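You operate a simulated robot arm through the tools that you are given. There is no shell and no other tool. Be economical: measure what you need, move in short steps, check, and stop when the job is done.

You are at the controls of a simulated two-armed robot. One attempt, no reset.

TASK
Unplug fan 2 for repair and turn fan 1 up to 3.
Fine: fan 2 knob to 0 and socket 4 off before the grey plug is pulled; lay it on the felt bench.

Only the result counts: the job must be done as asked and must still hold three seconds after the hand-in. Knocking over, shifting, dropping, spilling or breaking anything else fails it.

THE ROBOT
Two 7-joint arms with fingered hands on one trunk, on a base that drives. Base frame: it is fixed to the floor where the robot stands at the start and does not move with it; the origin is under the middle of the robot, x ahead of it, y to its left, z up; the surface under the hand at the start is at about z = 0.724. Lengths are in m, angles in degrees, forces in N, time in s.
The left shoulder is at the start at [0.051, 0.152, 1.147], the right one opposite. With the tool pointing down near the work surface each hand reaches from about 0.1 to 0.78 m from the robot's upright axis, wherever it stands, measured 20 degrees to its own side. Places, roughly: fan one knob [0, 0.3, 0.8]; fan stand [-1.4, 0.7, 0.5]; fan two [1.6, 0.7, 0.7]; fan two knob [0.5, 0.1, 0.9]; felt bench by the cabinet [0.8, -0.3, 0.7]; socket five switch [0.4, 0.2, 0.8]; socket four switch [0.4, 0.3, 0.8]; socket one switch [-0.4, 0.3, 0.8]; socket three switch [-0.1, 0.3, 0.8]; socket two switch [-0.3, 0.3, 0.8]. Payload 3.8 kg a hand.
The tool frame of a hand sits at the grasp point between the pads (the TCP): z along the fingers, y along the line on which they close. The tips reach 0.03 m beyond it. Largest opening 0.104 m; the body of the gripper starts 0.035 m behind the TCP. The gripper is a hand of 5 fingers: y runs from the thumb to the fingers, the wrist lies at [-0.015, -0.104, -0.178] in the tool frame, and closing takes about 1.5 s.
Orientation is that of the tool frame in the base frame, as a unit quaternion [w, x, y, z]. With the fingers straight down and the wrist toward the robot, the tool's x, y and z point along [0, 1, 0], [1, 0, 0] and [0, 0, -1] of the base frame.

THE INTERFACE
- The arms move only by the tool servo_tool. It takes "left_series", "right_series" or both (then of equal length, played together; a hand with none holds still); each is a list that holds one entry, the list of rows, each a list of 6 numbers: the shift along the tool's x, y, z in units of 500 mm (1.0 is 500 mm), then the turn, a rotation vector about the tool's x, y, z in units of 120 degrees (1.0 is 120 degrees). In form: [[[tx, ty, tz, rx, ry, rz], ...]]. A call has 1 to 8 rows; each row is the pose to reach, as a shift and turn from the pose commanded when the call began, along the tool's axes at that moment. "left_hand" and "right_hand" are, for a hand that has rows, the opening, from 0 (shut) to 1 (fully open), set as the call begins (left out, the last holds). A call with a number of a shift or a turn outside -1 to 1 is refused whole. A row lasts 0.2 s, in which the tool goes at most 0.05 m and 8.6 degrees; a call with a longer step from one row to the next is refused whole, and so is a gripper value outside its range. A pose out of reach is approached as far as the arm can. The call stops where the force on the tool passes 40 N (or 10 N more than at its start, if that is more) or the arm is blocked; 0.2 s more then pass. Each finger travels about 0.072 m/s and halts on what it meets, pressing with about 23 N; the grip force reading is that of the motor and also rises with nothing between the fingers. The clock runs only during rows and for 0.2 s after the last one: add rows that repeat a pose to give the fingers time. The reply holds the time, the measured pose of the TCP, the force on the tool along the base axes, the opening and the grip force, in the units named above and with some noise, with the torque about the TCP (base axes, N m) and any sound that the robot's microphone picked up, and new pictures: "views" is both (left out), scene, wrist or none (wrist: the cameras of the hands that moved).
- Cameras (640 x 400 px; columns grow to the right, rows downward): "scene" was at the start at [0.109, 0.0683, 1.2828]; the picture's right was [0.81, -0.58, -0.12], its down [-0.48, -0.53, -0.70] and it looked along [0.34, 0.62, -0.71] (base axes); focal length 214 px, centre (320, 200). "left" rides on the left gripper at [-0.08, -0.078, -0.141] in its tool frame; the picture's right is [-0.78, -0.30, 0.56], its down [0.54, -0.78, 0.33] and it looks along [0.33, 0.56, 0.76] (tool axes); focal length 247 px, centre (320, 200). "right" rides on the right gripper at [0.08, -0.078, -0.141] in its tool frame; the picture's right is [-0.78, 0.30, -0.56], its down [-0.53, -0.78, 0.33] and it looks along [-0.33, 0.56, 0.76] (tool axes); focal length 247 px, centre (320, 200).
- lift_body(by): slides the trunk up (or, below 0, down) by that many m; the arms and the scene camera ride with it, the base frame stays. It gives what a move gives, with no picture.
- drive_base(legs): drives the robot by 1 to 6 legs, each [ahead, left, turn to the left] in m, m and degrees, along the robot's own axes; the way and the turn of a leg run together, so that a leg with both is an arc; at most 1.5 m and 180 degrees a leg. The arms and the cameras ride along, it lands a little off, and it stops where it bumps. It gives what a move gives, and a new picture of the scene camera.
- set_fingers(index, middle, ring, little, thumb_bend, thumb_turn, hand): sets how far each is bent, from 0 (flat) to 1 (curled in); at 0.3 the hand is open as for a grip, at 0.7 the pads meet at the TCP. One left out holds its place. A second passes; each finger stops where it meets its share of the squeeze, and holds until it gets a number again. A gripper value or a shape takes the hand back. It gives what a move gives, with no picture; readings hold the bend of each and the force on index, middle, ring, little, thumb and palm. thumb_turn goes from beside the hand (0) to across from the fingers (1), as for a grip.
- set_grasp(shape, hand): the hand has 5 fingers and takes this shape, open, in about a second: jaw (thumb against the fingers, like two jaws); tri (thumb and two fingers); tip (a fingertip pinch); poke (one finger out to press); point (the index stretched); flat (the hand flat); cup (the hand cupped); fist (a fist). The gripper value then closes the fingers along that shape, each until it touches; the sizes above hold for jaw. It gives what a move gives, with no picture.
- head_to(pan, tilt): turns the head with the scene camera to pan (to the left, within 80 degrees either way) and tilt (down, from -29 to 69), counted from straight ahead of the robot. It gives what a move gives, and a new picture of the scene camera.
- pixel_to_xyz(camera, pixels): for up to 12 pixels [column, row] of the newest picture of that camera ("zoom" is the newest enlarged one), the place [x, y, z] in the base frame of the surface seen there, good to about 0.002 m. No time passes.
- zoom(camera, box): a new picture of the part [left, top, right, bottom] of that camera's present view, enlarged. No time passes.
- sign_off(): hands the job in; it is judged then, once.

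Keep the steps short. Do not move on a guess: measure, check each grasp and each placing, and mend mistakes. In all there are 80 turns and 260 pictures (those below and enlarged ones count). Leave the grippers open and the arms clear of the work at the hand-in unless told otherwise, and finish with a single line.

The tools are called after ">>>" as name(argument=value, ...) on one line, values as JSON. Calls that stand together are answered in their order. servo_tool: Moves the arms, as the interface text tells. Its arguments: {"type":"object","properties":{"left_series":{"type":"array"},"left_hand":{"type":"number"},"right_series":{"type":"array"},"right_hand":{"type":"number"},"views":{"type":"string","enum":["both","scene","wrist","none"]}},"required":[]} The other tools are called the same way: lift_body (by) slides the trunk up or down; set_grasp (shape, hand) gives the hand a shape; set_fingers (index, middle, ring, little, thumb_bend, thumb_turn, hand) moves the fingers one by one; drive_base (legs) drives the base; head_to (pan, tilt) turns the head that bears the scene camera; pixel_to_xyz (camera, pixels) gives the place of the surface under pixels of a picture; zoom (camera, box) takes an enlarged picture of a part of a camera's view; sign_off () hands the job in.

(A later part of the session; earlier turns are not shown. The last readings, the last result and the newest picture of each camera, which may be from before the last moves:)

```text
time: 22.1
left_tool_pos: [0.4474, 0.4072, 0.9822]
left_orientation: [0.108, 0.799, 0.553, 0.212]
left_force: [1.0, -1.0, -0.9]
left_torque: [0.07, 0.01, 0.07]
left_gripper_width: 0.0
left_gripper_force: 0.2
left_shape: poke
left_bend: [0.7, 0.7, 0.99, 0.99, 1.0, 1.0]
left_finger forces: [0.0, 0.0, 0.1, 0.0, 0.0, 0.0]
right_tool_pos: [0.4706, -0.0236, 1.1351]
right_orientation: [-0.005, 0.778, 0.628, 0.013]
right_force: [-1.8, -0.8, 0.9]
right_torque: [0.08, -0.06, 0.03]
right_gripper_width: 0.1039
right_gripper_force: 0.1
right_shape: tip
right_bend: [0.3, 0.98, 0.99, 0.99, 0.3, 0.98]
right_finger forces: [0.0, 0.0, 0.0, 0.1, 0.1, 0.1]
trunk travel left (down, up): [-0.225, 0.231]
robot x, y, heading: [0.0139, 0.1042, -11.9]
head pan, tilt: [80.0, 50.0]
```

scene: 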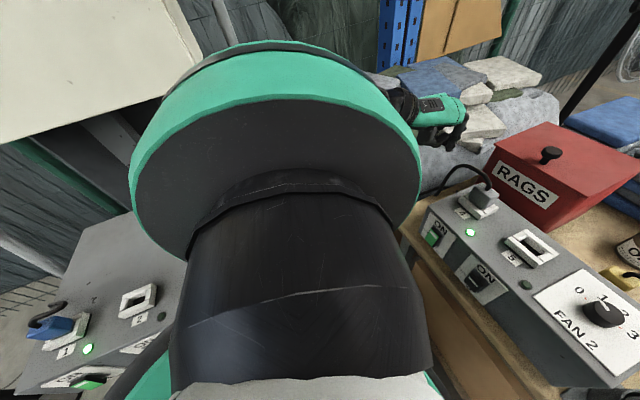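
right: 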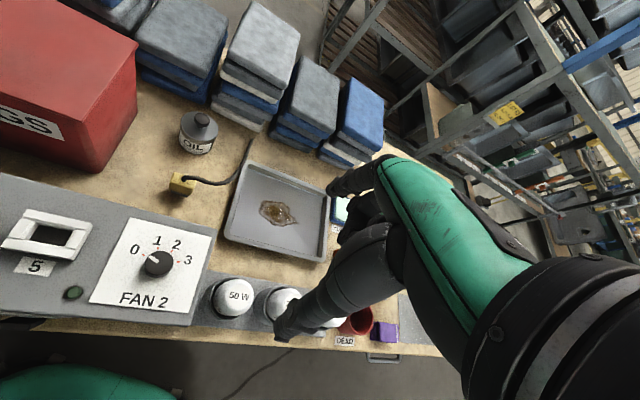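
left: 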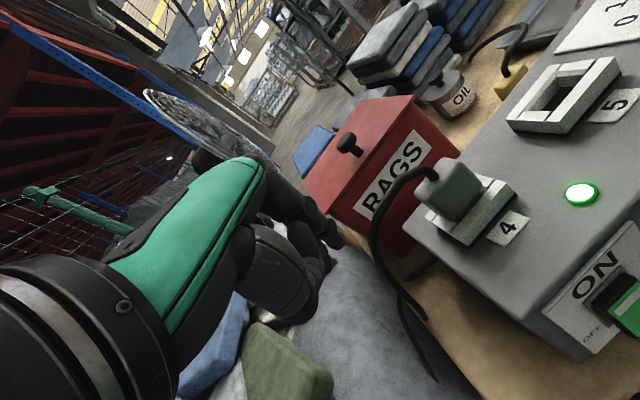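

The base is still being pushed by the left elbow. I undo the motion: lift the left hand and tilt it back to the starting posture.

>>> servo_tool(left_series=[[[0.009, 0.018, -0.038, 0.035, -0.016, -0.012], [0.019, 0.035, -0.077, 0.07, -0.031, -0.023], [0.028, 0.053, -0.115, 0.105, -0.047, -0.035], [0.038, 0.07, -0.154, 0.14, -0.062, -0.047], [0.047, 0.088, -0.192, 0.175, -0.078, -0.058], [0.057, 0.106, -0.231, 0.209, -0.093, -0.07], [0.057, 0.106, -0.231, 0.209, -0.093, -0.07]]], views="scene")

```text
time: 23.7
left_tool_pos: [0.4114, 0.4226, 1.0994]
left_orientation: [0.014, 0.745, 0.667, -0.014]
left_force: [0.8, 0.1, -0.3]
left_torque: [-0.01, -0.01, -0.01]
left_gripper_width: 0.0
left_gripper_force: 0.0
left_shape: poke
left_bend: [0.7, 0.7, 0.99, 0.99, 1.0, 1.0]
left_finger forces: [0.0, 0.0, 0.0, 0.0, 0.0, 0.0]
left hand out of reach, approached as far as the arm can: row 1
right_tool_pos: [0.4728, -0.0077, 1.1335]
right_orientation: [0.002, 0.749, 0.663, 0.001]
right_force: [-0.3, 0.1, -0.3]
right_torque: [0.0, 0.02, -0.01]
right_gripper_width: 0.1039
right_gripper_force: 0.1
right_shape: tip
right_bend: [0.3, 0.98, 0.99, 0.99, 0.3, 0.98]
right_finger forces: [0.0, 0.1, 0.0, 0.0, 0.1, 0.1]
trunk travel left (down, up): [-0.225, 0.231]
robot x, y, heading: [0.009, 0.0568, -6.9]
head pan, tilt: [80.0, 50.0]
```

scene: 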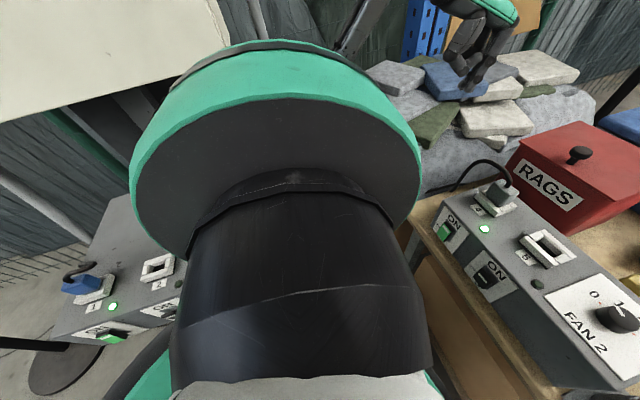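

The contact is released. I drive back and square up, away from the left console.

>>> drive_base(legs=[[-0.16, -0.08, 7]])

>>> head_to(pan=65, tilt=45)

```text
time: 25.2
left_tool_pos: [0.1993, 0.3983, 1.0982]
left_orientation: [0.015, 0.704, 0.71, -0.014]
left_force: [0.0, -0.3, 0.0]
left_torque: [-0.03, -0.03, 0.01]
left_gripper_width: 0.0002
left_gripper_force: 0.0
left_shape: poke
left_bend: [0.7, 0.7, 0.99, 0.99, 1.0, 1.0]
left_finger forces: [0.0, 0.0, 0.1, 0.1, 0.0, 0.0]
right_tool_pos: [0.3131, -0.0196, 1.1321]
right_orientation: [0.001, 0.707, 0.707, 0.001]
right_force: [0.1, 0.0, 0.1]
right_torque: [0.03, 0.03, -0.04]
right_gripper_width: 0.104
right_gripper_force: 0.2
right_shape: tip
right_bend: [0.3, 0.98, 0.99, 0.99, 0.3, 0.98]
right_finger forces: [0.0, 0.0, 0.1, 0.0, 0.1, 0.0]
trunk travel left (down, up): [-0.225, 0.231]
robot x, y, heading: [-0.1593, -0.0137, -0.2]
head pan, tilt: [80.0, 50.0]
```

scene: 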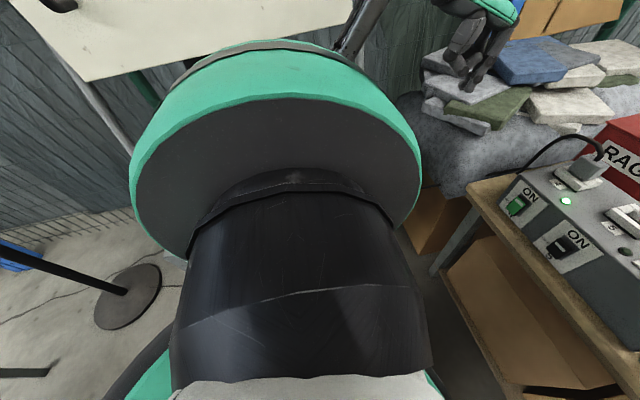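

```text
time: 26.0
left_tool_pos: [0.1987, 0.3995, 1.0991]
left_orientation: [0.015, 0.704, 0.71, -0.012]
left_force: [-0.2, 0.0, -0.7]
left_torque: [0.01, -0.01, -0.02]
left_gripper_width: 0.0
left_gripper_force: 0.0
left_shape: poke
left_bend: [0.7, 0.7, 0.99, 0.99, 1.0, 1.0]
left_finger forces: [0.0, 0.1, 0.0, 0.1, 0.1, 0.0]
right_tool_pos: [0.3111, -0.021, 1.1339]
right_orientation: [0.003, 0.708, 0.706, 0.002]
right_force: [-0.1, -0.1, 1.3]
right_torque: [0.02, 0.0, -0.01]
right_gripper_width: 0.1041
right_gripper_force: 0.1
right_shape: tip
right_bend: [0.3, 0.98, 0.99, 0.99, 0.3, 0.98]
right_finger forces: [0.0, 0.1, 0.0, 0.0, 0.0, 0.1]
trunk travel left (down, up): [-0.225, 0.231]
robot x, y, heading: [-0.1592, -0.0156, 0.3]
head pan, tilt: [65.0, 45.0]
```

scene: 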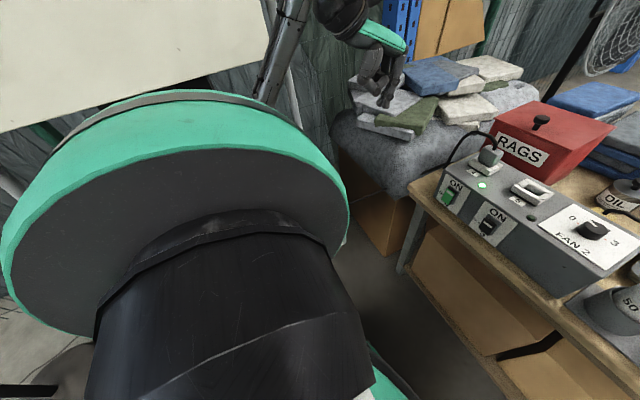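

The base is square at (−0.16, −0.016). I shift right 0.11 m so the left elbow stays clear of the left console and the panel.

>>> drive_base(legs=[[0, -0.11, 0]])

>>> servo_tool(left_series=[[[0, 0.04, 0.06, 0, 0, 0], [0, 0.08, 0.12, 0, 0, 0], [0, 0.12, 0.18, 0, 0, 0], [0, 0.16, 0.24, 0, 0, 0], [0, 0.16, 0.24, 0, 0, 0]]])

```text
time: 27.2
left_tool_pos: [0.1986, 0.2896, 1.099]
left_orientation: [0.014, 0.703, 0.711, -0.013]
left_force: [-0.1, -0.4, 0.4]
left_torque: [-0.01, -0.04, 0.01]
left_gripper_width: 0.0
left_gripper_force: 0.0
left_shape: poke
left_bend: [0.7, 0.7, 0.99, 0.99, 1.0, 1.0]
left_finger forces: [0.0, 0.1, 0.0, 0.0, 0.0, 0.0]
right_tool_pos: [0.3127, -0.1295, 1.1318]
right_orientation: [0.001, 0.707, 0.708, 0.003]
right_force: [0.3, 0.1, 0.0]
right_torque: [0.03, 0.03, -0.01]
right_gripper_width: 0.1043
right_gripper_force: 0.0
right_shape: tip
right_bend: [0.3, 0.98, 0.99, 0.99, 0.3, 0.98]
right_finger forces: [0.1, 0.0, 0.0, 0.0, 0.0, 0.0]
trunk travel left (down, up): [-0.225, 0.231]
robot x, y, heading: [-0.1559, -0.1252, -0.3]
head pan, tilt: [65.0, 45.0]
```

scene: 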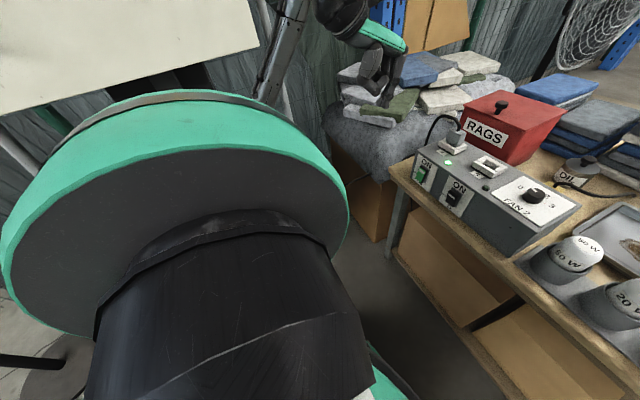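

```text
time: 28.4
left_tool_pos: [0.2785, 0.2861, 0.9786]
left_orientation: [0.015, 0.704, 0.71, -0.012]
left_force: [0.5, 0.4, 0.4]
left_torque: [-0.01, 0.03, -0.01]
left_gripper_width: 0.0
left_gripper_force: 0.1
left_shape: poke
left_bend: [0.7, 0.7, 0.99, 0.99, 1.0, 1.0]
left_finger forces: [0.1, 0.0, 0.0, 0.0, 0.0, 0.1]
right_tool_pos: [0.3115, -0.1299, 1.134]
right_orientation: [0.002, 0.706, 0.708, 0.003]
right_force: [0.3, 1.1, 0.4]
right_torque: [0.03, -0.02, -0.02]
right_gripper_width: 0.1039
right_gripper_force: 0.1
right_shape: tip
right_bend: [0.3, 0.98, 0.99, 0.99, 0.3, 0.98]
right_finger forces: [0.0, 0.0, 0.1, 0.0, 0.1, 0.0]
trunk travel left (down, up): [-0.225, 0.231]
robot x, y, heading: [-0.1611, -0.124, 0.1]
head pan, tilt: [65.0, 45.0]
```

scene: 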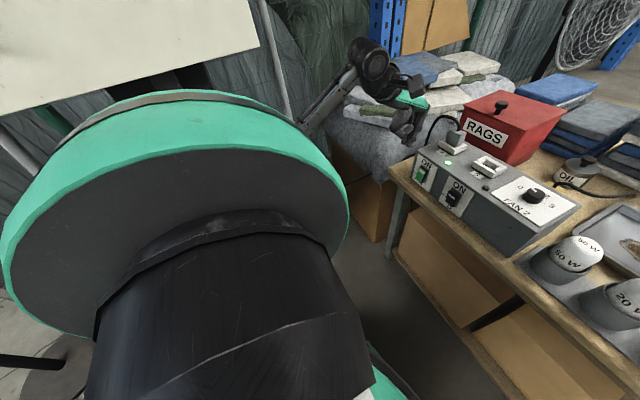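
left: 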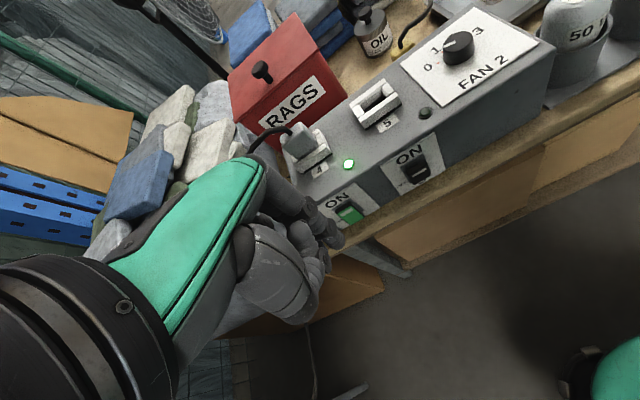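

The left arm is clear. I enlarge the switches and check the plate.

>>> zoom(camera="left", box=[300, 130, 460, 230])

>>> pixel_to_xyz(camera="zoom", pixels=[[170, 320], [215, 345], [190, 300], [205, 335], [200, 360], [240, 330], [440, 165], [465, 150], [470, 190], [440, 130]])

>>> zoom(camera="scene", box=[400, 140, 480, 210])

>>> pixel_to_xyz(camera="scene", pixels=[[419, 173], [421, 177], [417, 182], [423, 167], [453, 198], [456, 190]])

```text
4.00 times, centred on (380, 180) of left
```

zoom: 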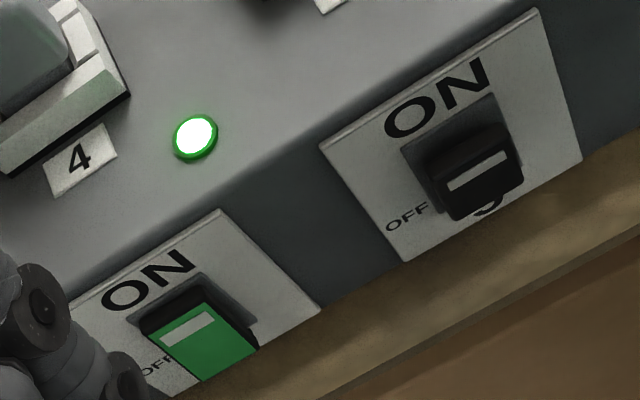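

```text
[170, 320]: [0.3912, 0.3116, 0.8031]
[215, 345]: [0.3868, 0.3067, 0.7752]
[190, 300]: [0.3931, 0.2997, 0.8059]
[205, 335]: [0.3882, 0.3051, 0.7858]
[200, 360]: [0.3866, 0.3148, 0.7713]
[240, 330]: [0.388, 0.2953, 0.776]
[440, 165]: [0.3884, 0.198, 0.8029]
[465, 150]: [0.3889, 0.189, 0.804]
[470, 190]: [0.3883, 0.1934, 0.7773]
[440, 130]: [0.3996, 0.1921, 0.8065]
```

```text
5.71 times, centred on (440, 175) of scene
```

zoom: 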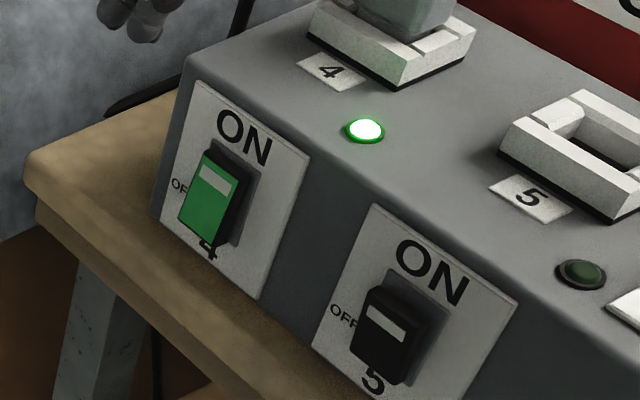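

```text
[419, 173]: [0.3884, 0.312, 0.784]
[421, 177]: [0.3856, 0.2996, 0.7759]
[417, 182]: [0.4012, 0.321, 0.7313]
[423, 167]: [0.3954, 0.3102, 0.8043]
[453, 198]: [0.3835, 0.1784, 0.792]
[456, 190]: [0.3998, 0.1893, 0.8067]
```

The rocker 4 top is in (ON) and its bottom (z≈0.773) stands out at x≈0.386; pressing the bottom turns it off. I stretch the index finger and measure its tip.

>>> set_grasp(shape="point", hand="left")

>>> zoom(camera="left", box=[200, 100, 440, 250])

>>> zoom(camera="scene", box=[340, 30, 480, 220])

```text
time: 29.3
left_tool_pos: [0.2787, 0.2868, 0.9788]
left_orientation: [0.015, 0.703, 0.711, -0.014]
left_force: [0.2, -0.6, 0.0]
left_torque: [0.0, -0.02, 0.03]
left_gripper_width: 0.0
left_gripper_force: 0.0
left_shape: point
left_bend: [0.2, 1.0, 1.0, 1.0, 0.98, 0.88]
left_finger forces: [0.1, 0.0, 0.0, 0.0, 0.0, 0.0]
right_tool_pos: [0.3129, -0.1298, 1.1336]
right_orientation: [0.002, 0.707, 0.707, 0.002]
right_force: [0.6, 0.0, -0.3]
right_torque: [-0.03, -0.03, 0.0]
right_gripper_width: 0.1037
right_gripper_force: 0.1
right_shape: tip
right_bend: [0.3, 0.98, 0.99, 0.99, 0.3, 0.98]
right_finger forces: [0.0, 0.0, 0.0, 0.0, 0.1, 0.1]
trunk travel left (down, up): [-0.225, 0.231]
robot x, y, heading: [-0.1591, -0.1218, 0.1]
head pan, tilt: [65.0, 45.0]
```

```text
2.67 times, centred on (320, 175) of left
```

zoom: 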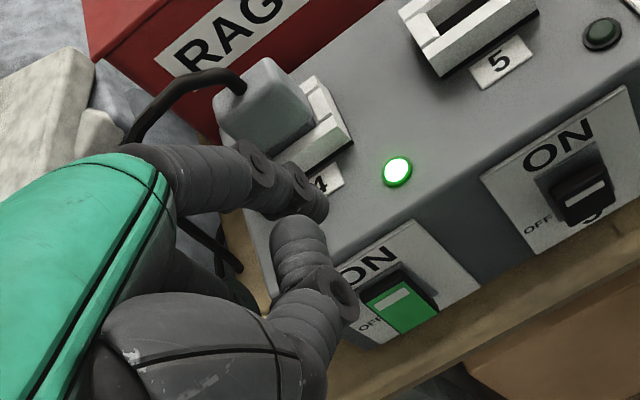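

```text
2.11 times, centred on (410, 125) of scene
```

zoom: 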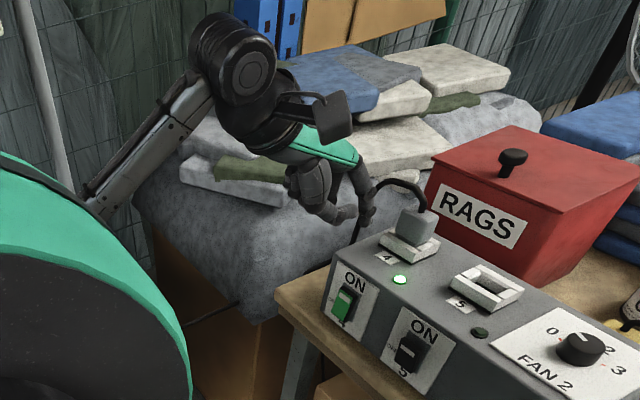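

I measure the index tip, visible at about (318,178) in the left picture and in the scene zoom at (368,222).

>>> pixel_to_xyz(camera="left", pixels=[[317, 178], [312, 172], [319, 180], [300, 165], [325, 205], [312, 185]])

>>> pixel_to_xyz(camera="zoom", pixels=[[368, 218], [362, 185], [342, 215], [330, 215]])

```text
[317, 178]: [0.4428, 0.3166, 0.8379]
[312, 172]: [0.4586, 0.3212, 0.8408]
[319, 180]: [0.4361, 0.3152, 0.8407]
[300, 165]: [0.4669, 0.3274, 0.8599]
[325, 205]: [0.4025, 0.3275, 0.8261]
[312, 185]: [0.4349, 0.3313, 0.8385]
```

```text
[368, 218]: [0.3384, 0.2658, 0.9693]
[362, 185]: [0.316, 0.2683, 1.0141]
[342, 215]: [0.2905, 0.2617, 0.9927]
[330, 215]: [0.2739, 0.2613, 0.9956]
```

The index tip is about TCP + (0.066, −0.011, −0.017). I lower the hand to just in front of the switch's lower half.

>>> servo_tool(left_series=[[[0.01, 0.004, 0.077, 0, 0, 0], [0.02, 0.008, 0.154, 0, 0, 0], [0.03, 0.012, 0.231, 0, 0, 0], [0.04, 0.016, 0.308, 0, 0, 0], [0.052, 0.022, 0.384, 0, 0, 0], [0.052, 0.022, 0.384, 0, 0, 0]]])

>>> zoom(camera="scene", box=[340, 100, 480, 220])

>>> zoom(camera="left", box=[240, 80, 400, 240])

```text
time: 30.7
left_tool_pos: [0.2906, 0.3043, 0.7862]
left_orientation: [0.014, 0.703, 0.711, -0.013]
left_force: [0.3, -0.3, -0.3]
left_torque: [0.0, 0.02, -0.03]
left_gripper_width: 0.0
left_gripper_force: 0.0
left_shape: point
left_bend: [0.2, 1.0, 1.0, 1.0, 0.98, 0.88]
left_finger forces: [0.1, 0.0, 0.0, 0.0, 0.1, 0.0]
right_tool_pos: [0.3119, -0.1302, 1.1334]
right_orientation: [0.002, 0.706, 0.708, 0.002]
right_force: [-0.3, -0.2, -0.5]
right_torque: [0.0, 0.01, 0.01]
right_gripper_width: 0.1043
right_gripper_force: 0.1
right_shape: tip
right_bend: [0.3, 0.98, 0.99, 0.99, 0.3, 0.98]
right_finger forces: [0.0, 0.0, 0.0, 0.1, 0.1, 0.0]
trunk travel left (down, up): [-0.225, 0.231]
robot x, y, heading: [-0.1629, -0.1213, 0.2]
head pan, tilt: [65.0, 45.0]
```

scene: 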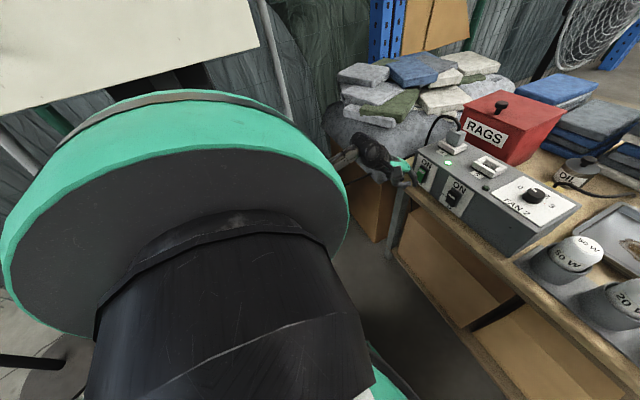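
left: 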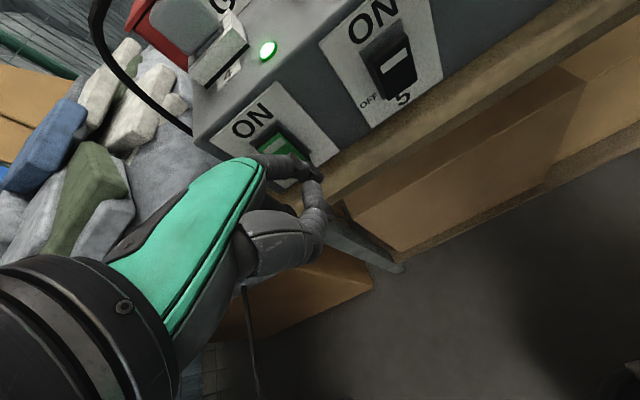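

```text
3.33 times, centred on (410, 160) of scene
```

zoom: 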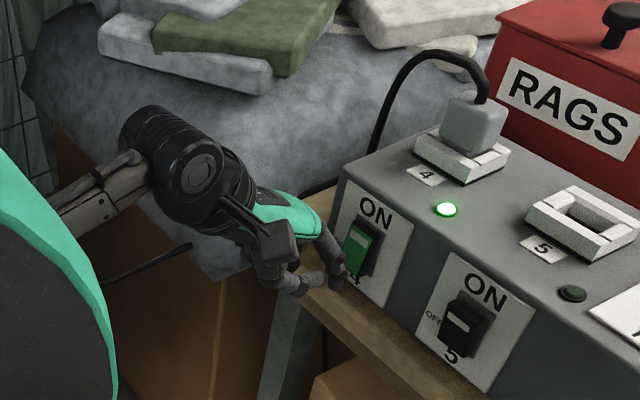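

```text
2.50 times, centred on (320, 160) of left
```

zoom: 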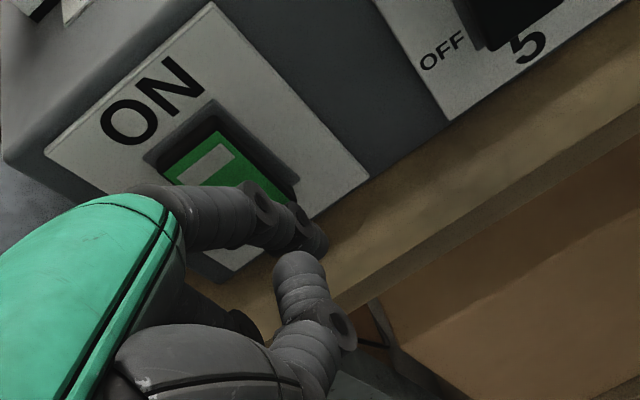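

I measure the index tip relative to the rocker.

>>> pixel_to_xyz(camera="zoom", pixels=[[315, 240], [300, 225], [280, 235], [320, 250], [262, 205], [270, 185], [225, 160], [235, 150], [310, 275]])

```text
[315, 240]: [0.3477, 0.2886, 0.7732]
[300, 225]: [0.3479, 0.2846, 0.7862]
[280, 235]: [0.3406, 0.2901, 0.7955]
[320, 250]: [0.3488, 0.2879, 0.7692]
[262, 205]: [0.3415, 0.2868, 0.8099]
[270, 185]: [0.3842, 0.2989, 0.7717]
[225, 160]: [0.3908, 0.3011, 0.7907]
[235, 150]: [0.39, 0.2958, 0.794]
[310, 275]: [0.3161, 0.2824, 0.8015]
```

The tip is at (0.350, ~0.294, 0.771); the rocker bottom is at (0.385, 0.302, 0.772). I press forward slowly, then retreat.

>>> servo_tool(left_series=[[[0.014, 0.03, 0, 0, 0, 0], [0.016, 0.06, 0, 0, 0, 0], [0.016, 0.075, 0, 0, 0, 0], [0.016, 0.085, 0, 0, 0, 0], [0.016, 0.095, 0, 0, 0, 0], [0.016, 0.105, 0, 0, 0, 0]]])

>>> zoom(camera="scene", box=[370, 120, 480, 220])

```text
time: 32.1
left_tool_pos: [0.3387, 0.3124, 0.789]
left_orientation: [0.016, 0.703, 0.711, -0.012]
left_force: [-26.0, -1.0, 10.1]
left_torque: [-0.15, -0.35, -0.4]
left_gripper_width: 0.0962
left_gripper_force: 0.1
left_shape: point
left_bend: [0.72, 1.0, 1.0, 1.0, 0.97, 0.87]
left_finger forces: [30.4, 0.0, 0.0, 0.0, 0.0, 0.1]
right_tool_pos: [0.3089, -0.1292, 1.1345]
right_orientation: [0.003, 0.706, 0.708, 0.004]
right_force: [0.2, -0.6, 0.2]
right_torque: [0.01, 0.02, -0.02]
right_gripper_width: 0.1038
right_gripper_force: 0.1
right_shape: tip
right_bend: [0.3, 0.98, 0.99, 0.99, 0.3, 0.98]
right_finger forces: [0.1, 0.1, 0.0, 0.0, 0.1, 0.0]
trunk travel left (down, up): [-0.225, 0.231]
robot x, y, heading: [-0.1595, -0.1254, -0.0]
head pan, tilt: [65.0, 45.0]
```

scene: 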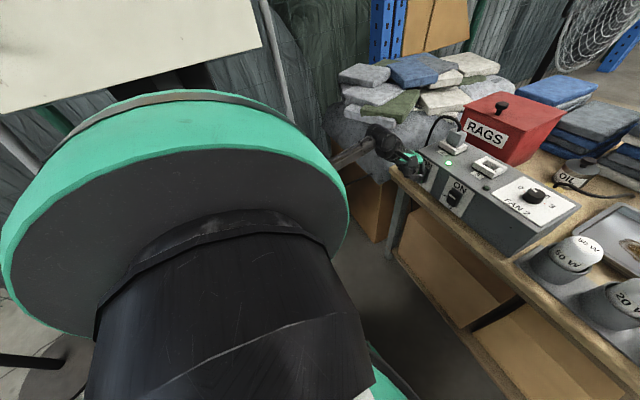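
left: 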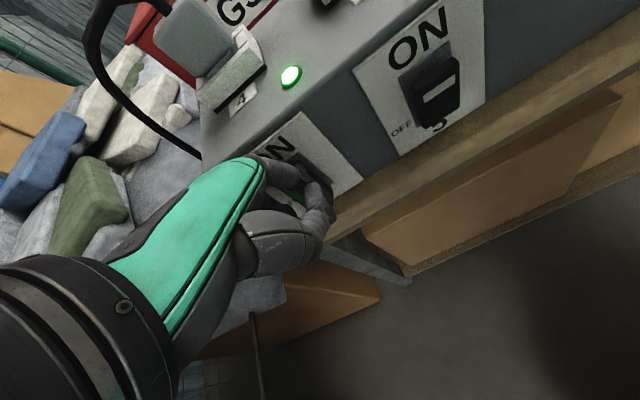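

```text
4.00 times, centred on (425, 170) of scene
```

zoom: 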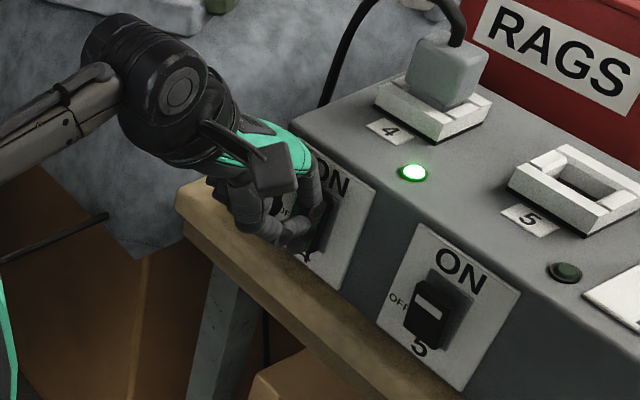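

The LED is still on: the finger yielded (bend 0.72) and its knuckle pressed the upper half. I back off, fix the index at a bent 0.7 and measure its knuckle.

>>> servo_tool(left_series=[[[0, -0.04, 0, 0, 0, 0], [0, -0.08, 0, 0, 0, 0], [0, -0.08, 0, 0, 0, 0]]], views="none")

>>> set_fingers(hand="left", index=0.7)

>>> head_to(pan=60, tilt=45)

>>> zoom(camera="left", box=[240, 100, 400, 240])

>>> pixel_to_xyz(camera="zoom", pixels=[[260, 150], [280, 160], [250, 180], [300, 200], [230, 150], [290, 180]])

```text
time: 32.9
left_tool_pos: [0.3048, 0.3125, 0.7877]
left_orientation: [0.015, 0.703, 0.71, -0.013]
left_force: [0.5, 0.4, 0.1]
left_torque: [-0.02, 0.0, 0.02]
left_gripper_width: 0.0962
left_gripper_force: 0.1
left_shape: point
left_bend: [0.2, 1.0, 1.0, 1.0, 0.98, 0.87]
left_finger forces: [0.0, 0.1, 0.0, 0.0, 0.1, 0.0]
right_tool_pos: [0.3128, -0.1295, 1.1333]
right_orientation: [0.002, 0.706, 0.708, 0.001]
right_force: [0.6, -0.4, 0.4]
right_torque: [0.0, 0.0, 0.02]
right_gripper_width: 0.104
right_gripper_force: 0.0
right_shape: tip
right_bend: [0.3, 0.98, 0.99, 0.99, 0.3, 0.98]
right_finger forces: [0.0, 0.0, 0.0, 0.1, 0.1, 0.0]
trunk travel left (down, up): [-0.225, 0.231]
robot x, y, heading: [-0.1584, -0.1243, 0.2]
head pan, tilt: [65.0, 45.0]
```

```text
time: 33.9
left_tool_pos: [0.3044, 0.3121, 0.7884]
left_orientation: [0.014, 0.703, 0.71, -0.014]
left_force: [0.0, 0.8, 0.4]
left_torque: [0.0, 0.02, 0.0]
left_gripper_width: 0.0208
left_gripper_force: 0.1
left_shape: fingers
left_bend: [0.65, 1.0, 1.0, 1.0, 0.95, 0.86]
left_finger forces: [0.1, 0.1, 0.1, 0.0, 0.0, 0.0]
right_tool_pos: [0.3114, -0.1296, 1.1349]
right_orientation: [0.002, 0.707, 0.707, 0.001]
right_force: [0.5, 0.2, 0.2]
right_torque: [0.03, 0.01, 0.0]
right_gripper_width: 0.1038
right_gripper_force: 0.0
right_shape: tip
right_bend: [0.3, 0.98, 0.99, 0.99, 0.3, 0.98]
right_finger forces: [0.0, 0.0, 0.0, 0.0, 0.0, 0.0]
trunk travel left (down, up): [-0.225, 0.231]
robot x, y, heading: [-0.1589, -0.1233, 0.2]
head pan, tilt: [65.0, 45.0]
```

```text
time: 34.5
left_tool_pos: [0.3034, 0.3122, 0.7867]
left_orientation: [0.015, 0.703, 0.711, -0.014]
left_force: [-0.3, 0.4, 0.0]
left_torque: [0.03, 0.01, -0.01]
left_gripper_width: 0.0209
left_gripper_force: 0.0
left_shape: fingers
left_bend: [0.65, 1.0, 1.0, 1.0, 0.95, 0.86]
left_finger forces: [0.1, 0.0, 0.0, 0.1, 0.0, 0.0]
right_tool_pos: [0.3128, -0.1292, 1.133]
right_orientation: [0.002, 0.707, 0.707, 0.002]
right_force: [1.1, 0.1, -0.5]
right_torque: [0.01, 0.02, -0.01]
right_gripper_width: 0.104
right_gripper_force: 0.0
right_shape: tip
right_bend: [0.3, 0.98, 0.99, 0.99, 0.3, 0.98]
right_finger forces: [0.0, 0.0, 0.0, 0.1, 0.0, 0.0]
trunk travel left (down, up): [-0.225, 0.231]
robot x, y, heading: [-0.158, -0.1219, 0.2]
head pan, tilt: [60.0, 45.0]
```

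scene: 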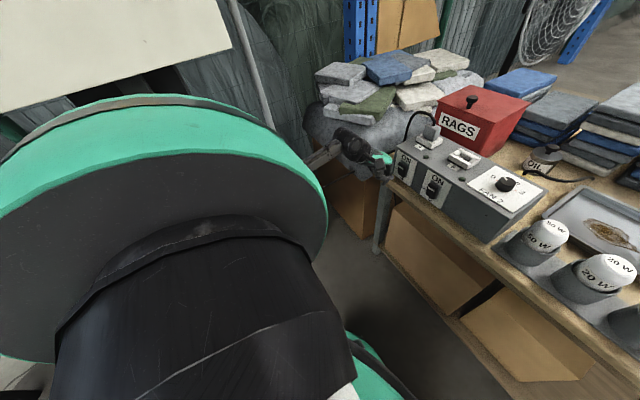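

```text
2.86 times, centred on (320, 170) of left
```

zoom: 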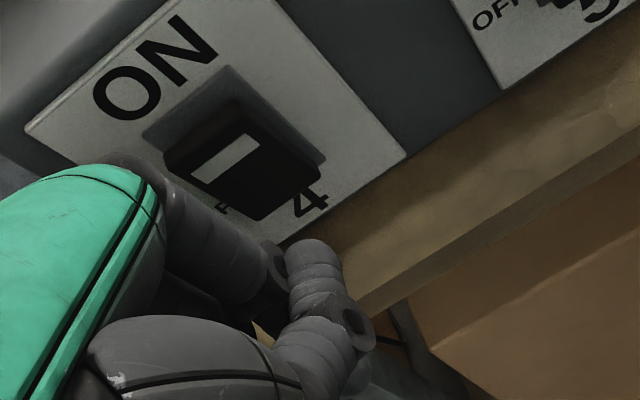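

```text
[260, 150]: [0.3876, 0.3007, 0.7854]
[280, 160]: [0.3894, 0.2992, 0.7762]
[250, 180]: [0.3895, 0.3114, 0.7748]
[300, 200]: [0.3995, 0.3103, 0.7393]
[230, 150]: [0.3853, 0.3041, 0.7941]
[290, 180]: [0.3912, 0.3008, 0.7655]
```

The rocker is now black like socket 5's OFF state. I check the LED.

>>> zoom(camera="scene", box=[380, 110, 500, 210])

```text
4.00 times, centred on (440, 160) of scene
```

zoom: 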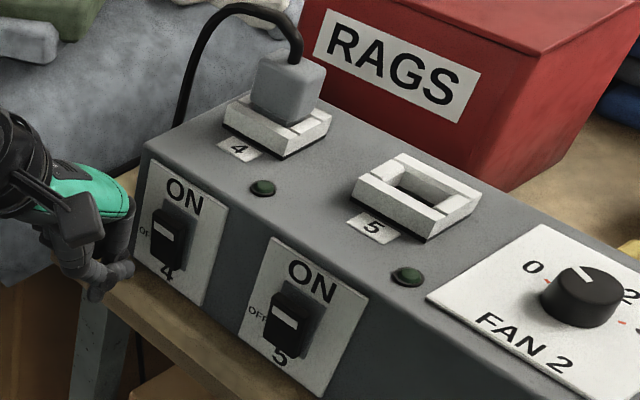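

Socket 4's LED is dark: it's off. I lift the left hand, open it, and drive forward for the plug.

>>> servo_tool(left_series=[[[0, -0.04, -0.08, 0, 0, 0], [0, -0.04, -0.17, 0, 0, 0], [0, -0.02, -0.26, 0, 0, 0], [0, 0, -0.35, 0, 0, 0], [0, 0.06, -0.41, 0, 0, 0], [0, 0.12, -0.45, 0, 0, 0], [0, 0.12, -0.45, 0, 0, 0]]], views="none")

>>> set_grasp(shape="jaw", hand="left")

>>> drive_base(legs=[[0.11, 0, 0]])

>>> zoom(camera="scene", box=[360, 90, 500, 230])

>>> zoom(camera="left", box=[200, 100, 520, 300])

```text
time: 36.1
left_tool_pos: [0.3584, 0.3222, 1.0098]
left_orientation: [0.015, 0.703, 0.711, -0.014]
left_force: [0.5, 0.6, -0.2]
left_torque: [0.01, 0.0, 0.01]
left_gripper_width: 0.021
left_gripper_force: 0.2
left_shape: fingers
left_bend: [0.65, 1.0, 1.0, 1.0, 0.95, 0.86]
left_finger forces: [0.0, 0.0, 0.1, 0.0, 0.0, 0.0]
right_tool_pos: [0.3119, -0.1288, 1.1348]
right_orientation: [0.003, 0.706, 0.708, 0.002]
right_force: [1.3, -0.5, -0.6]
right_torque: [-0.02, -0.02, 0.01]
right_gripper_width: 0.1041
right_gripper_force: 0.1
right_shape: tip
right_bend: [0.3, 0.98, 0.99, 0.99, 0.3, 0.98]
right_finger forces: [0.1, 0.0, 0.0, 0.1, 0.1, 0.0]
trunk travel left (down, up): [-0.225, 0.231]
robot x, y, heading: [-0.1616, -0.1225, 0.2]
head pan, tilt: [60.0, 45.0]
```

```text
time: 37.0
left_tool_pos: [0.3603, 0.3206, 1.0095]
left_orientation: [0.015, 0.704, 0.71, -0.013]
left_force: [0.9, -0.4, -0.3]
left_torque: [0.03, -0.01, 0.02]
left_gripper_width: 0.1035
left_gripper_force: 0.0
left_shape: jaw
left_bend: [0.3, 0.3, 0.3, 0.3, 0.3, 0.97]
left_finger forces: [0.0, 0.0, 0.0, 0.0, 0.0, 0.0]
right_tool_pos: [0.3121, -0.1304, 1.134]
right_orientation: [0.002, 0.706, 0.708, 0.002]
right_force: [0.5, 0.1, -0.2]
right_torque: [-0.04, -0.01, -0.01]
right_gripper_width: 0.1039
right_gripper_force: 0.0
right_shape: tip
right_bend: [0.3, 0.98, 0.99, 0.99, 0.3, 0.98]
right_finger forces: [0.0, 0.1, 0.0, 0.0, 0.1, 0.0]
trunk travel left (down, up): [-0.225, 0.231]
robot x, y, heading: [-0.1596, -0.1233, -0.0]
head pan, tilt: [60.0, 45.0]
```

```text
time: 38.2
left_tool_pos: [0.4683, 0.3219, 1.0099]
left_orientation: [0.015, 0.703, 0.711, -0.013]
left_force: [1.0, 1.0, 0.2]
left_torque: [0.04, -0.01, 0.03]
left_gripper_width: 0.1033
left_gripper_force: 0.1
left_shape: jaw
left_bend: [0.3, 0.3, 0.3, 0.3, 0.3, 0.97]
left_finger forces: [0.1, 0.1, 0.1, 0.0, 0.0, 0.0]
right_tool_pos: [0.4199, -0.1296, 1.1341]
right_orientation: [0.002, 0.706, 0.708, 0.002]
right_force: [0.0, 0.0, 0.1]
right_torque: [-0.04, 0.02, 0.01]
right_gripper_width: 0.1038
right_gripper_force: 0.1
right_shape: tip
right_bend: [0.3, 0.98, 0.99, 0.99, 0.3, 0.98]
right_finger forces: [0.0, 0.0, 0.0, 0.0, 0.0, 0.0]
trunk travel left (down, up): [-0.225, 0.231]
robot x, y, heading: [-0.0483, -0.1236, 0.0]
head pan, tilt: [60.0, 45.0]
```

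scene: 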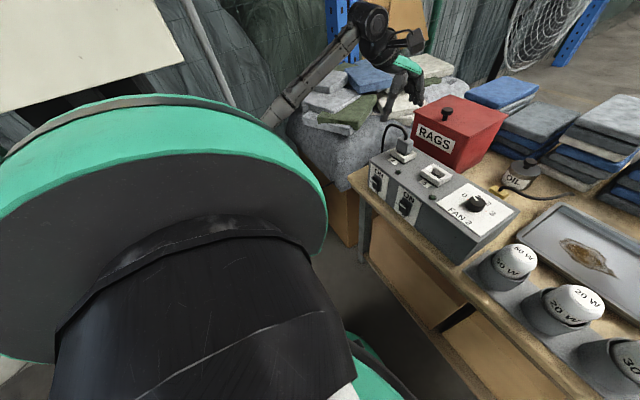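

```text
2.86 times, centred on (430, 160) of scene
```

zoom: 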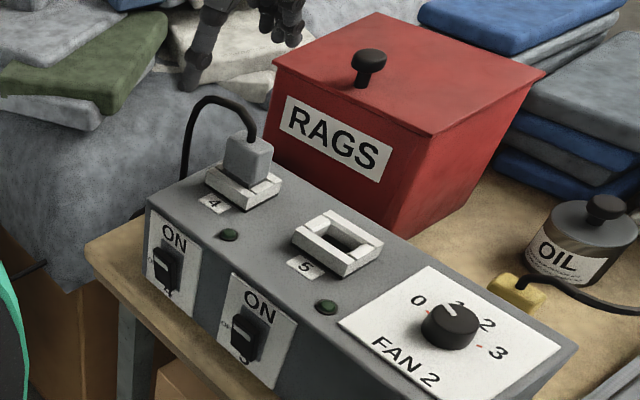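

```text
2.00 times, centred on (360, 200) of left
```

zoom: 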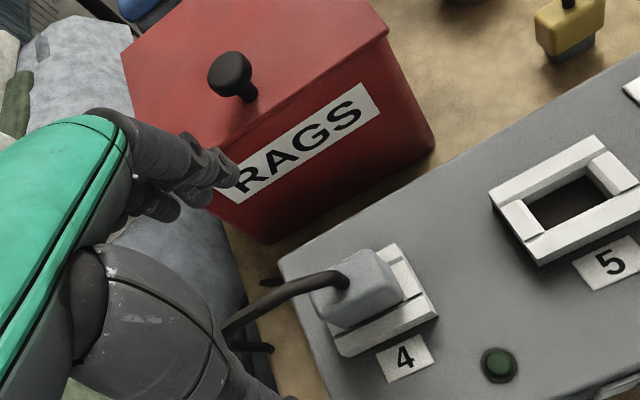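

I measure the plug, cord and the RAGS box nearby.

>>> pixel_to_xyz(camera="zoom", pixels=[[345, 285], [320, 290], [390, 260], [340, 260], [385, 295], [345, 320], [330, 345], [430, 150], [285, 210], [235, 320], [270, 350], [380, 20]])

>>> pixel_to_xyz(camera="scene", pixels=[[403, 139], [399, 152], [410, 153], [394, 144], [406, 126], [388, 125], [435, 100], [405, 160], [363, 178], [397, 163]])

```text
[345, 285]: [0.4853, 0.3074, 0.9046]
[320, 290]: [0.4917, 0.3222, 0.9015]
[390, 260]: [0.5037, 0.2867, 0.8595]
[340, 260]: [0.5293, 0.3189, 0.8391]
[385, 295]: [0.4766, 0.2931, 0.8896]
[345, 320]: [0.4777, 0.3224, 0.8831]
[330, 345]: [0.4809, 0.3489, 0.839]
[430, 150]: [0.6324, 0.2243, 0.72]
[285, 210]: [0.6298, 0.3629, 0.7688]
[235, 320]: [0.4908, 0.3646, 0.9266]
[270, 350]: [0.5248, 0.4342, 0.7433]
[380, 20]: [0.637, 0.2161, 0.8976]
```

```text
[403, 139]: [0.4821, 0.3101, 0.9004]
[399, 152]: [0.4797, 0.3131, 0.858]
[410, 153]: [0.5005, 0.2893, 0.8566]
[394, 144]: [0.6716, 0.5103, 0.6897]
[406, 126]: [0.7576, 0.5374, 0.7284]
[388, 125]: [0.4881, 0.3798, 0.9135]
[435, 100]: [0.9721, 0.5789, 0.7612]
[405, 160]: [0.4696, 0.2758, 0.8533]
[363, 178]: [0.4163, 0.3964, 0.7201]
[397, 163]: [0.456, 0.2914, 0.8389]
```

The plug body is centred at about (0.488, 0.306), z 0.86–0.90, and the cord leaves to the left (+y). I place the left hand above it and level the tool.

>>> servo_tool(left_series=[[[-0.016, 0.02, 0.05, 0.0007, 0.009, 0.0027], [-0.032, 0.04, 0.1, 0.0013, 0.0189, 0.0054], [-0.032, 0.04, 0.1, 0.0013, 0.0189, 0.0054]]], left_hand=1)

>>> zoom(camera="scene", box=[340, 40, 480, 200])

```text
time: 39.0
left_tool_pos: [0.4907, 0.3032, 0.961]
left_orientation: [0.0, 0.708, 0.707, 0.0]
left_force: [-0.8, 0.8, 0.6]
left_torque: [0.01, 0.01, 0.01]
left_gripper_width: 0.1036
left_gripper_force: 0.1
left_shape: jaw
left_bend: [0.3, 0.3, 0.3, 0.3, 0.3, 0.97]
left_finger forces: [0.0, 0.1, 0.1, 0.0, 0.1, 0.1]
right_tool_pos: [0.4205, -0.1297, 1.1327]
right_orientation: [0.002, 0.707, 0.708, 0.001]
right_force: [-0.3, 0.2, 0.1]
right_torque: [-0.02, 0.02, -0.01]
right_gripper_width: 0.1042
right_gripper_force: 0.0
right_shape: tip
right_bend: [0.3, 0.98, 0.99, 0.99, 0.3, 0.98]
right_finger forces: [0.0, 0.1, 0.0, 0.0, 0.0, 0.0]
trunk travel left (down, up): [-0.225, 0.231]
robot x, y, heading: [-0.0522, -0.1234, -0.0]
head pan, tilt: [60.0, 45.0]
```

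scene: 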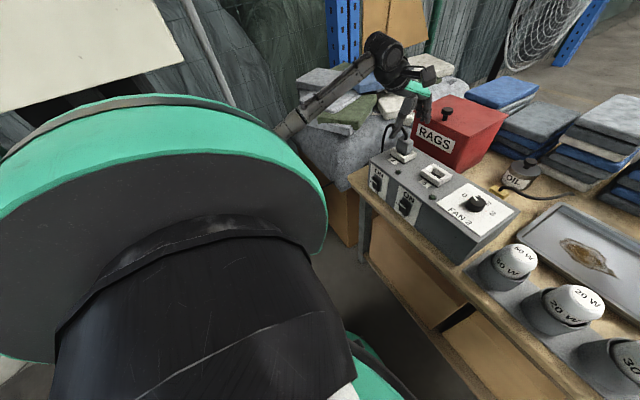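
left: 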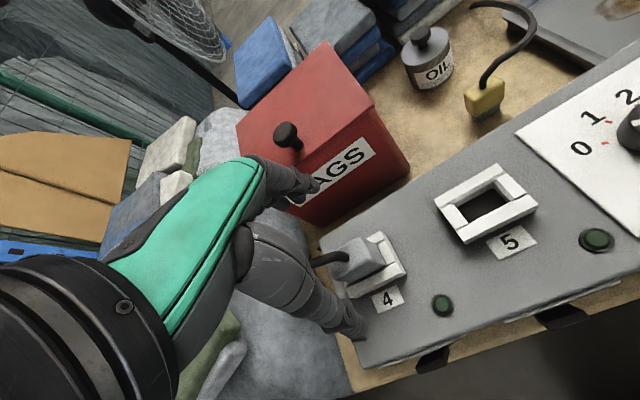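

```text
2.50 times, centred on (410, 120) of scene
```

zoom: 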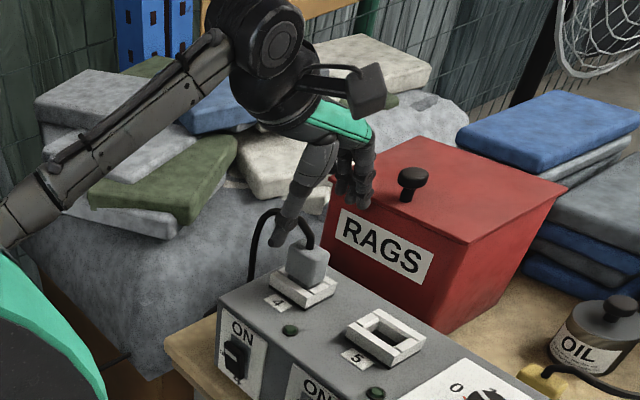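

All clear: the RAGS face is at x≈0.63. I descend to z≈0.892 around the plug.

>>> servo_tool(left_series=[[[0.005, -0.004, 0.06, 0, 0, 0], [0.005, -0.004, 0.11, 0, 0, 0], [0.005, -0.004, 0.138, 0, 0, 0], [0.005, -0.004, 0.138, 0, 0, 0]]])

>>> zoom(camera="scene", box=[340, 60, 480, 200])

>>> zoom(camera="left", box=[220, 120, 420, 320])

```text
time: 40.0
left_tool_pos: [0.487, 0.3061, 0.8916]
left_orientation: [0.0, 0.708, 0.706, -0.001]
left_force: [-0.1, 0.4, 0.5]
left_torque: [0.02, -0.03, 0.02]
left_gripper_width: 0.1037
left_gripper_force: 0.0
left_shape: jaw
left_bend: [0.3, 0.3, 0.3, 0.3, 0.3, 0.97]
left_finger forces: [0.0, 0.0, 0.0, 0.0, 0.0, 0.1]
right_tool_pos: [0.42, -0.1295, 1.1335]
right_orientation: [0.001, 0.707, 0.708, 0.003]
right_force: [0.2, 1.2, -0.4]
right_torque: [0.03, 0.02, 0.0]
right_gripper_width: 0.104
right_gripper_force: 0.1
right_shape: tip
right_bend: [0.3, 0.98, 0.99, 0.99, 0.3, 0.98]
right_finger forces: [0.0, 0.0, 0.0, 0.0, 0.1, 0.0]
trunk travel left (down, up): [-0.225, 0.231]
robot x, y, heading: [-0.0515, -0.1233, 0.5]
head pan, tilt: [60.0, 45.0]
```

scene: 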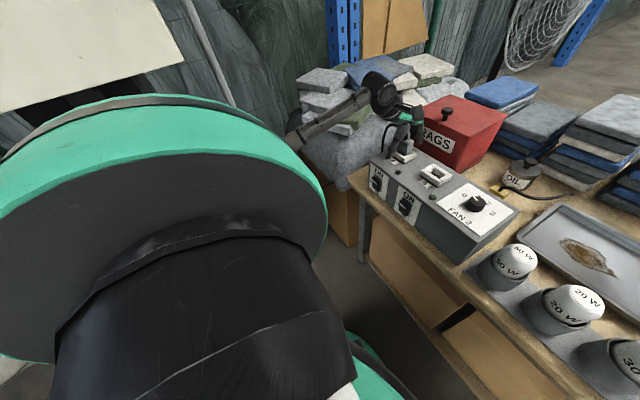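
left: 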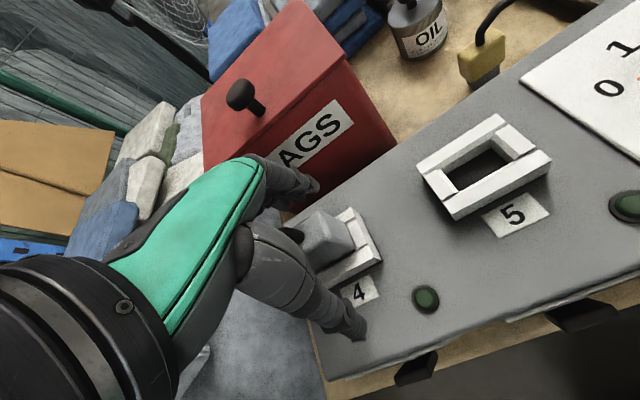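

```text
2.86 times, centred on (410, 130) of scene
```

zoom: 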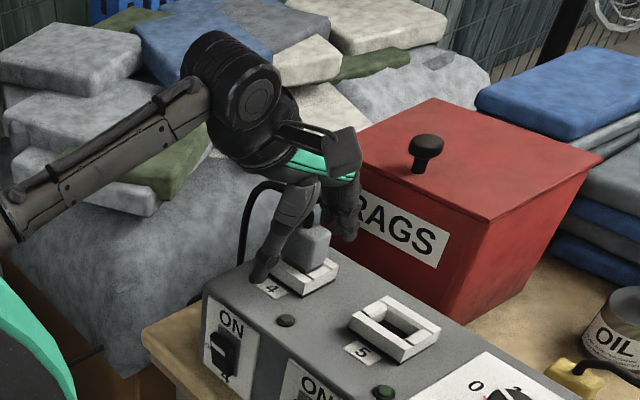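

```text
2.00 times, centred on (320, 220) of left
```

zoom: 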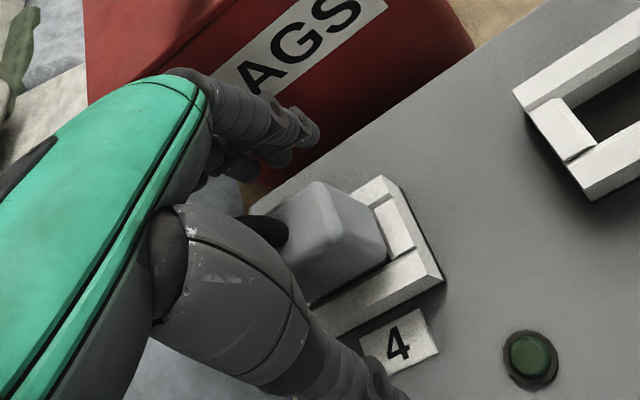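

The plug is between thumb and fingers. I raise 4 mm for clearance over the frame and close.

>>> servo_tool(left_series=[[[0, 0, -0.008, 0, 0, 0], [0, 0, -0.008, 0, 0, 0], [0, 0, -0.008, 0, 0, 0], [0, 0, -0.008, 0, 0, 0], [0, 0, -0.008, 0, 0, 0], [0, 0, -0.008, 0, 0, 0], [0, 0, -0.008, 0, 0, 0]]], left_hand=0)

>>> zoom(camera="scene", box=[340, 60, 480, 200])

>>> zoom(camera="left", box=[220, 120, 420, 320])

```text
time: 41.6
left_tool_pos: [0.4869, 0.3064, 0.8967]
left_orientation: [0.0, 0.707, 0.707, -0.001]
left_force: [0.7, 0.5, 0.7]
left_torque: [0.0, -0.01, -0.01]
left_gripper_width: 0.0219
left_gripper_force: 23.0
left_shape: jaw
left_bend: [0.73, 0.58, 0.58, 0.61, 0.75, 1.0]
left_finger forces: [11.8, 5.9, 2.4, 0.0, 19.9, 0.0]
right_tool_pos: [0.4213, -0.1297, 1.1334]
right_orientation: [0.002, 0.706, 0.708, 0.002]
right_force: [-0.6, 0.3, 0.3]
right_torque: [0.03, -0.02, 0.0]
right_gripper_width: 0.104
right_gripper_force: 0.1
right_shape: tip
right_bend: [0.3, 0.98, 0.99, 0.99, 0.3, 0.98]
right_finger forces: [0.0, 0.0, 0.0, 0.0, 0.0, 0.0]
trunk travel left (down, up): [-0.225, 0.231]
robot x, y, heading: [-0.0511, -0.1214, -0.0]
head pan, tilt: [60.0, 45.0]
```

scene: 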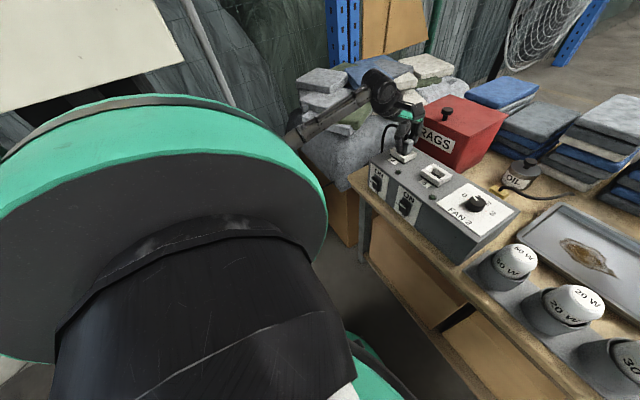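
left: 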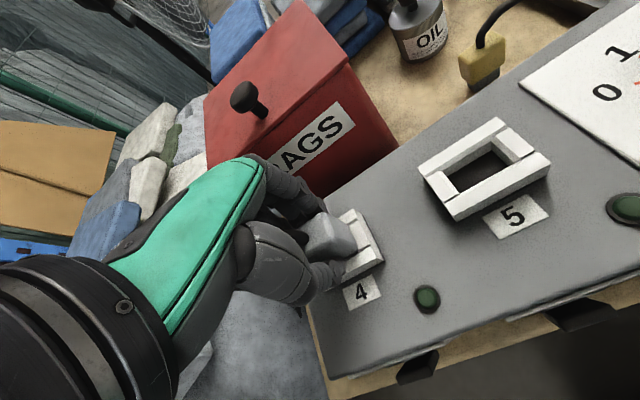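

```text
2.86 times, centred on (410, 130) of scene
```

zoom: 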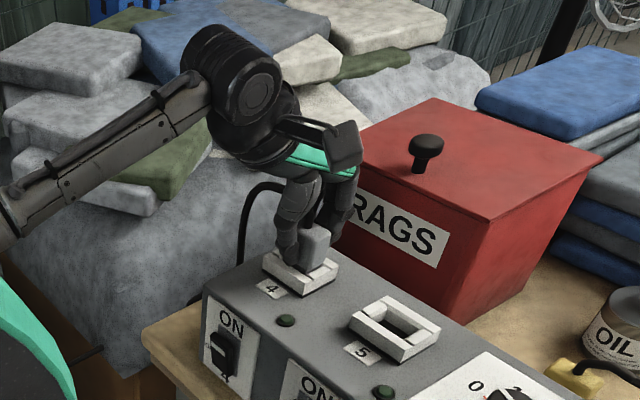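

```text
2.00 times, centred on (320, 220) of left
```

zoom: 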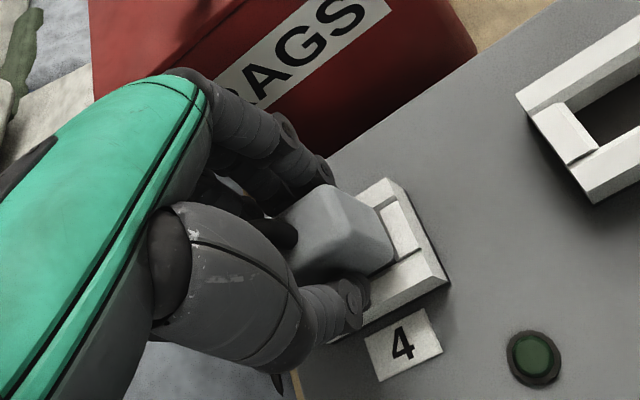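

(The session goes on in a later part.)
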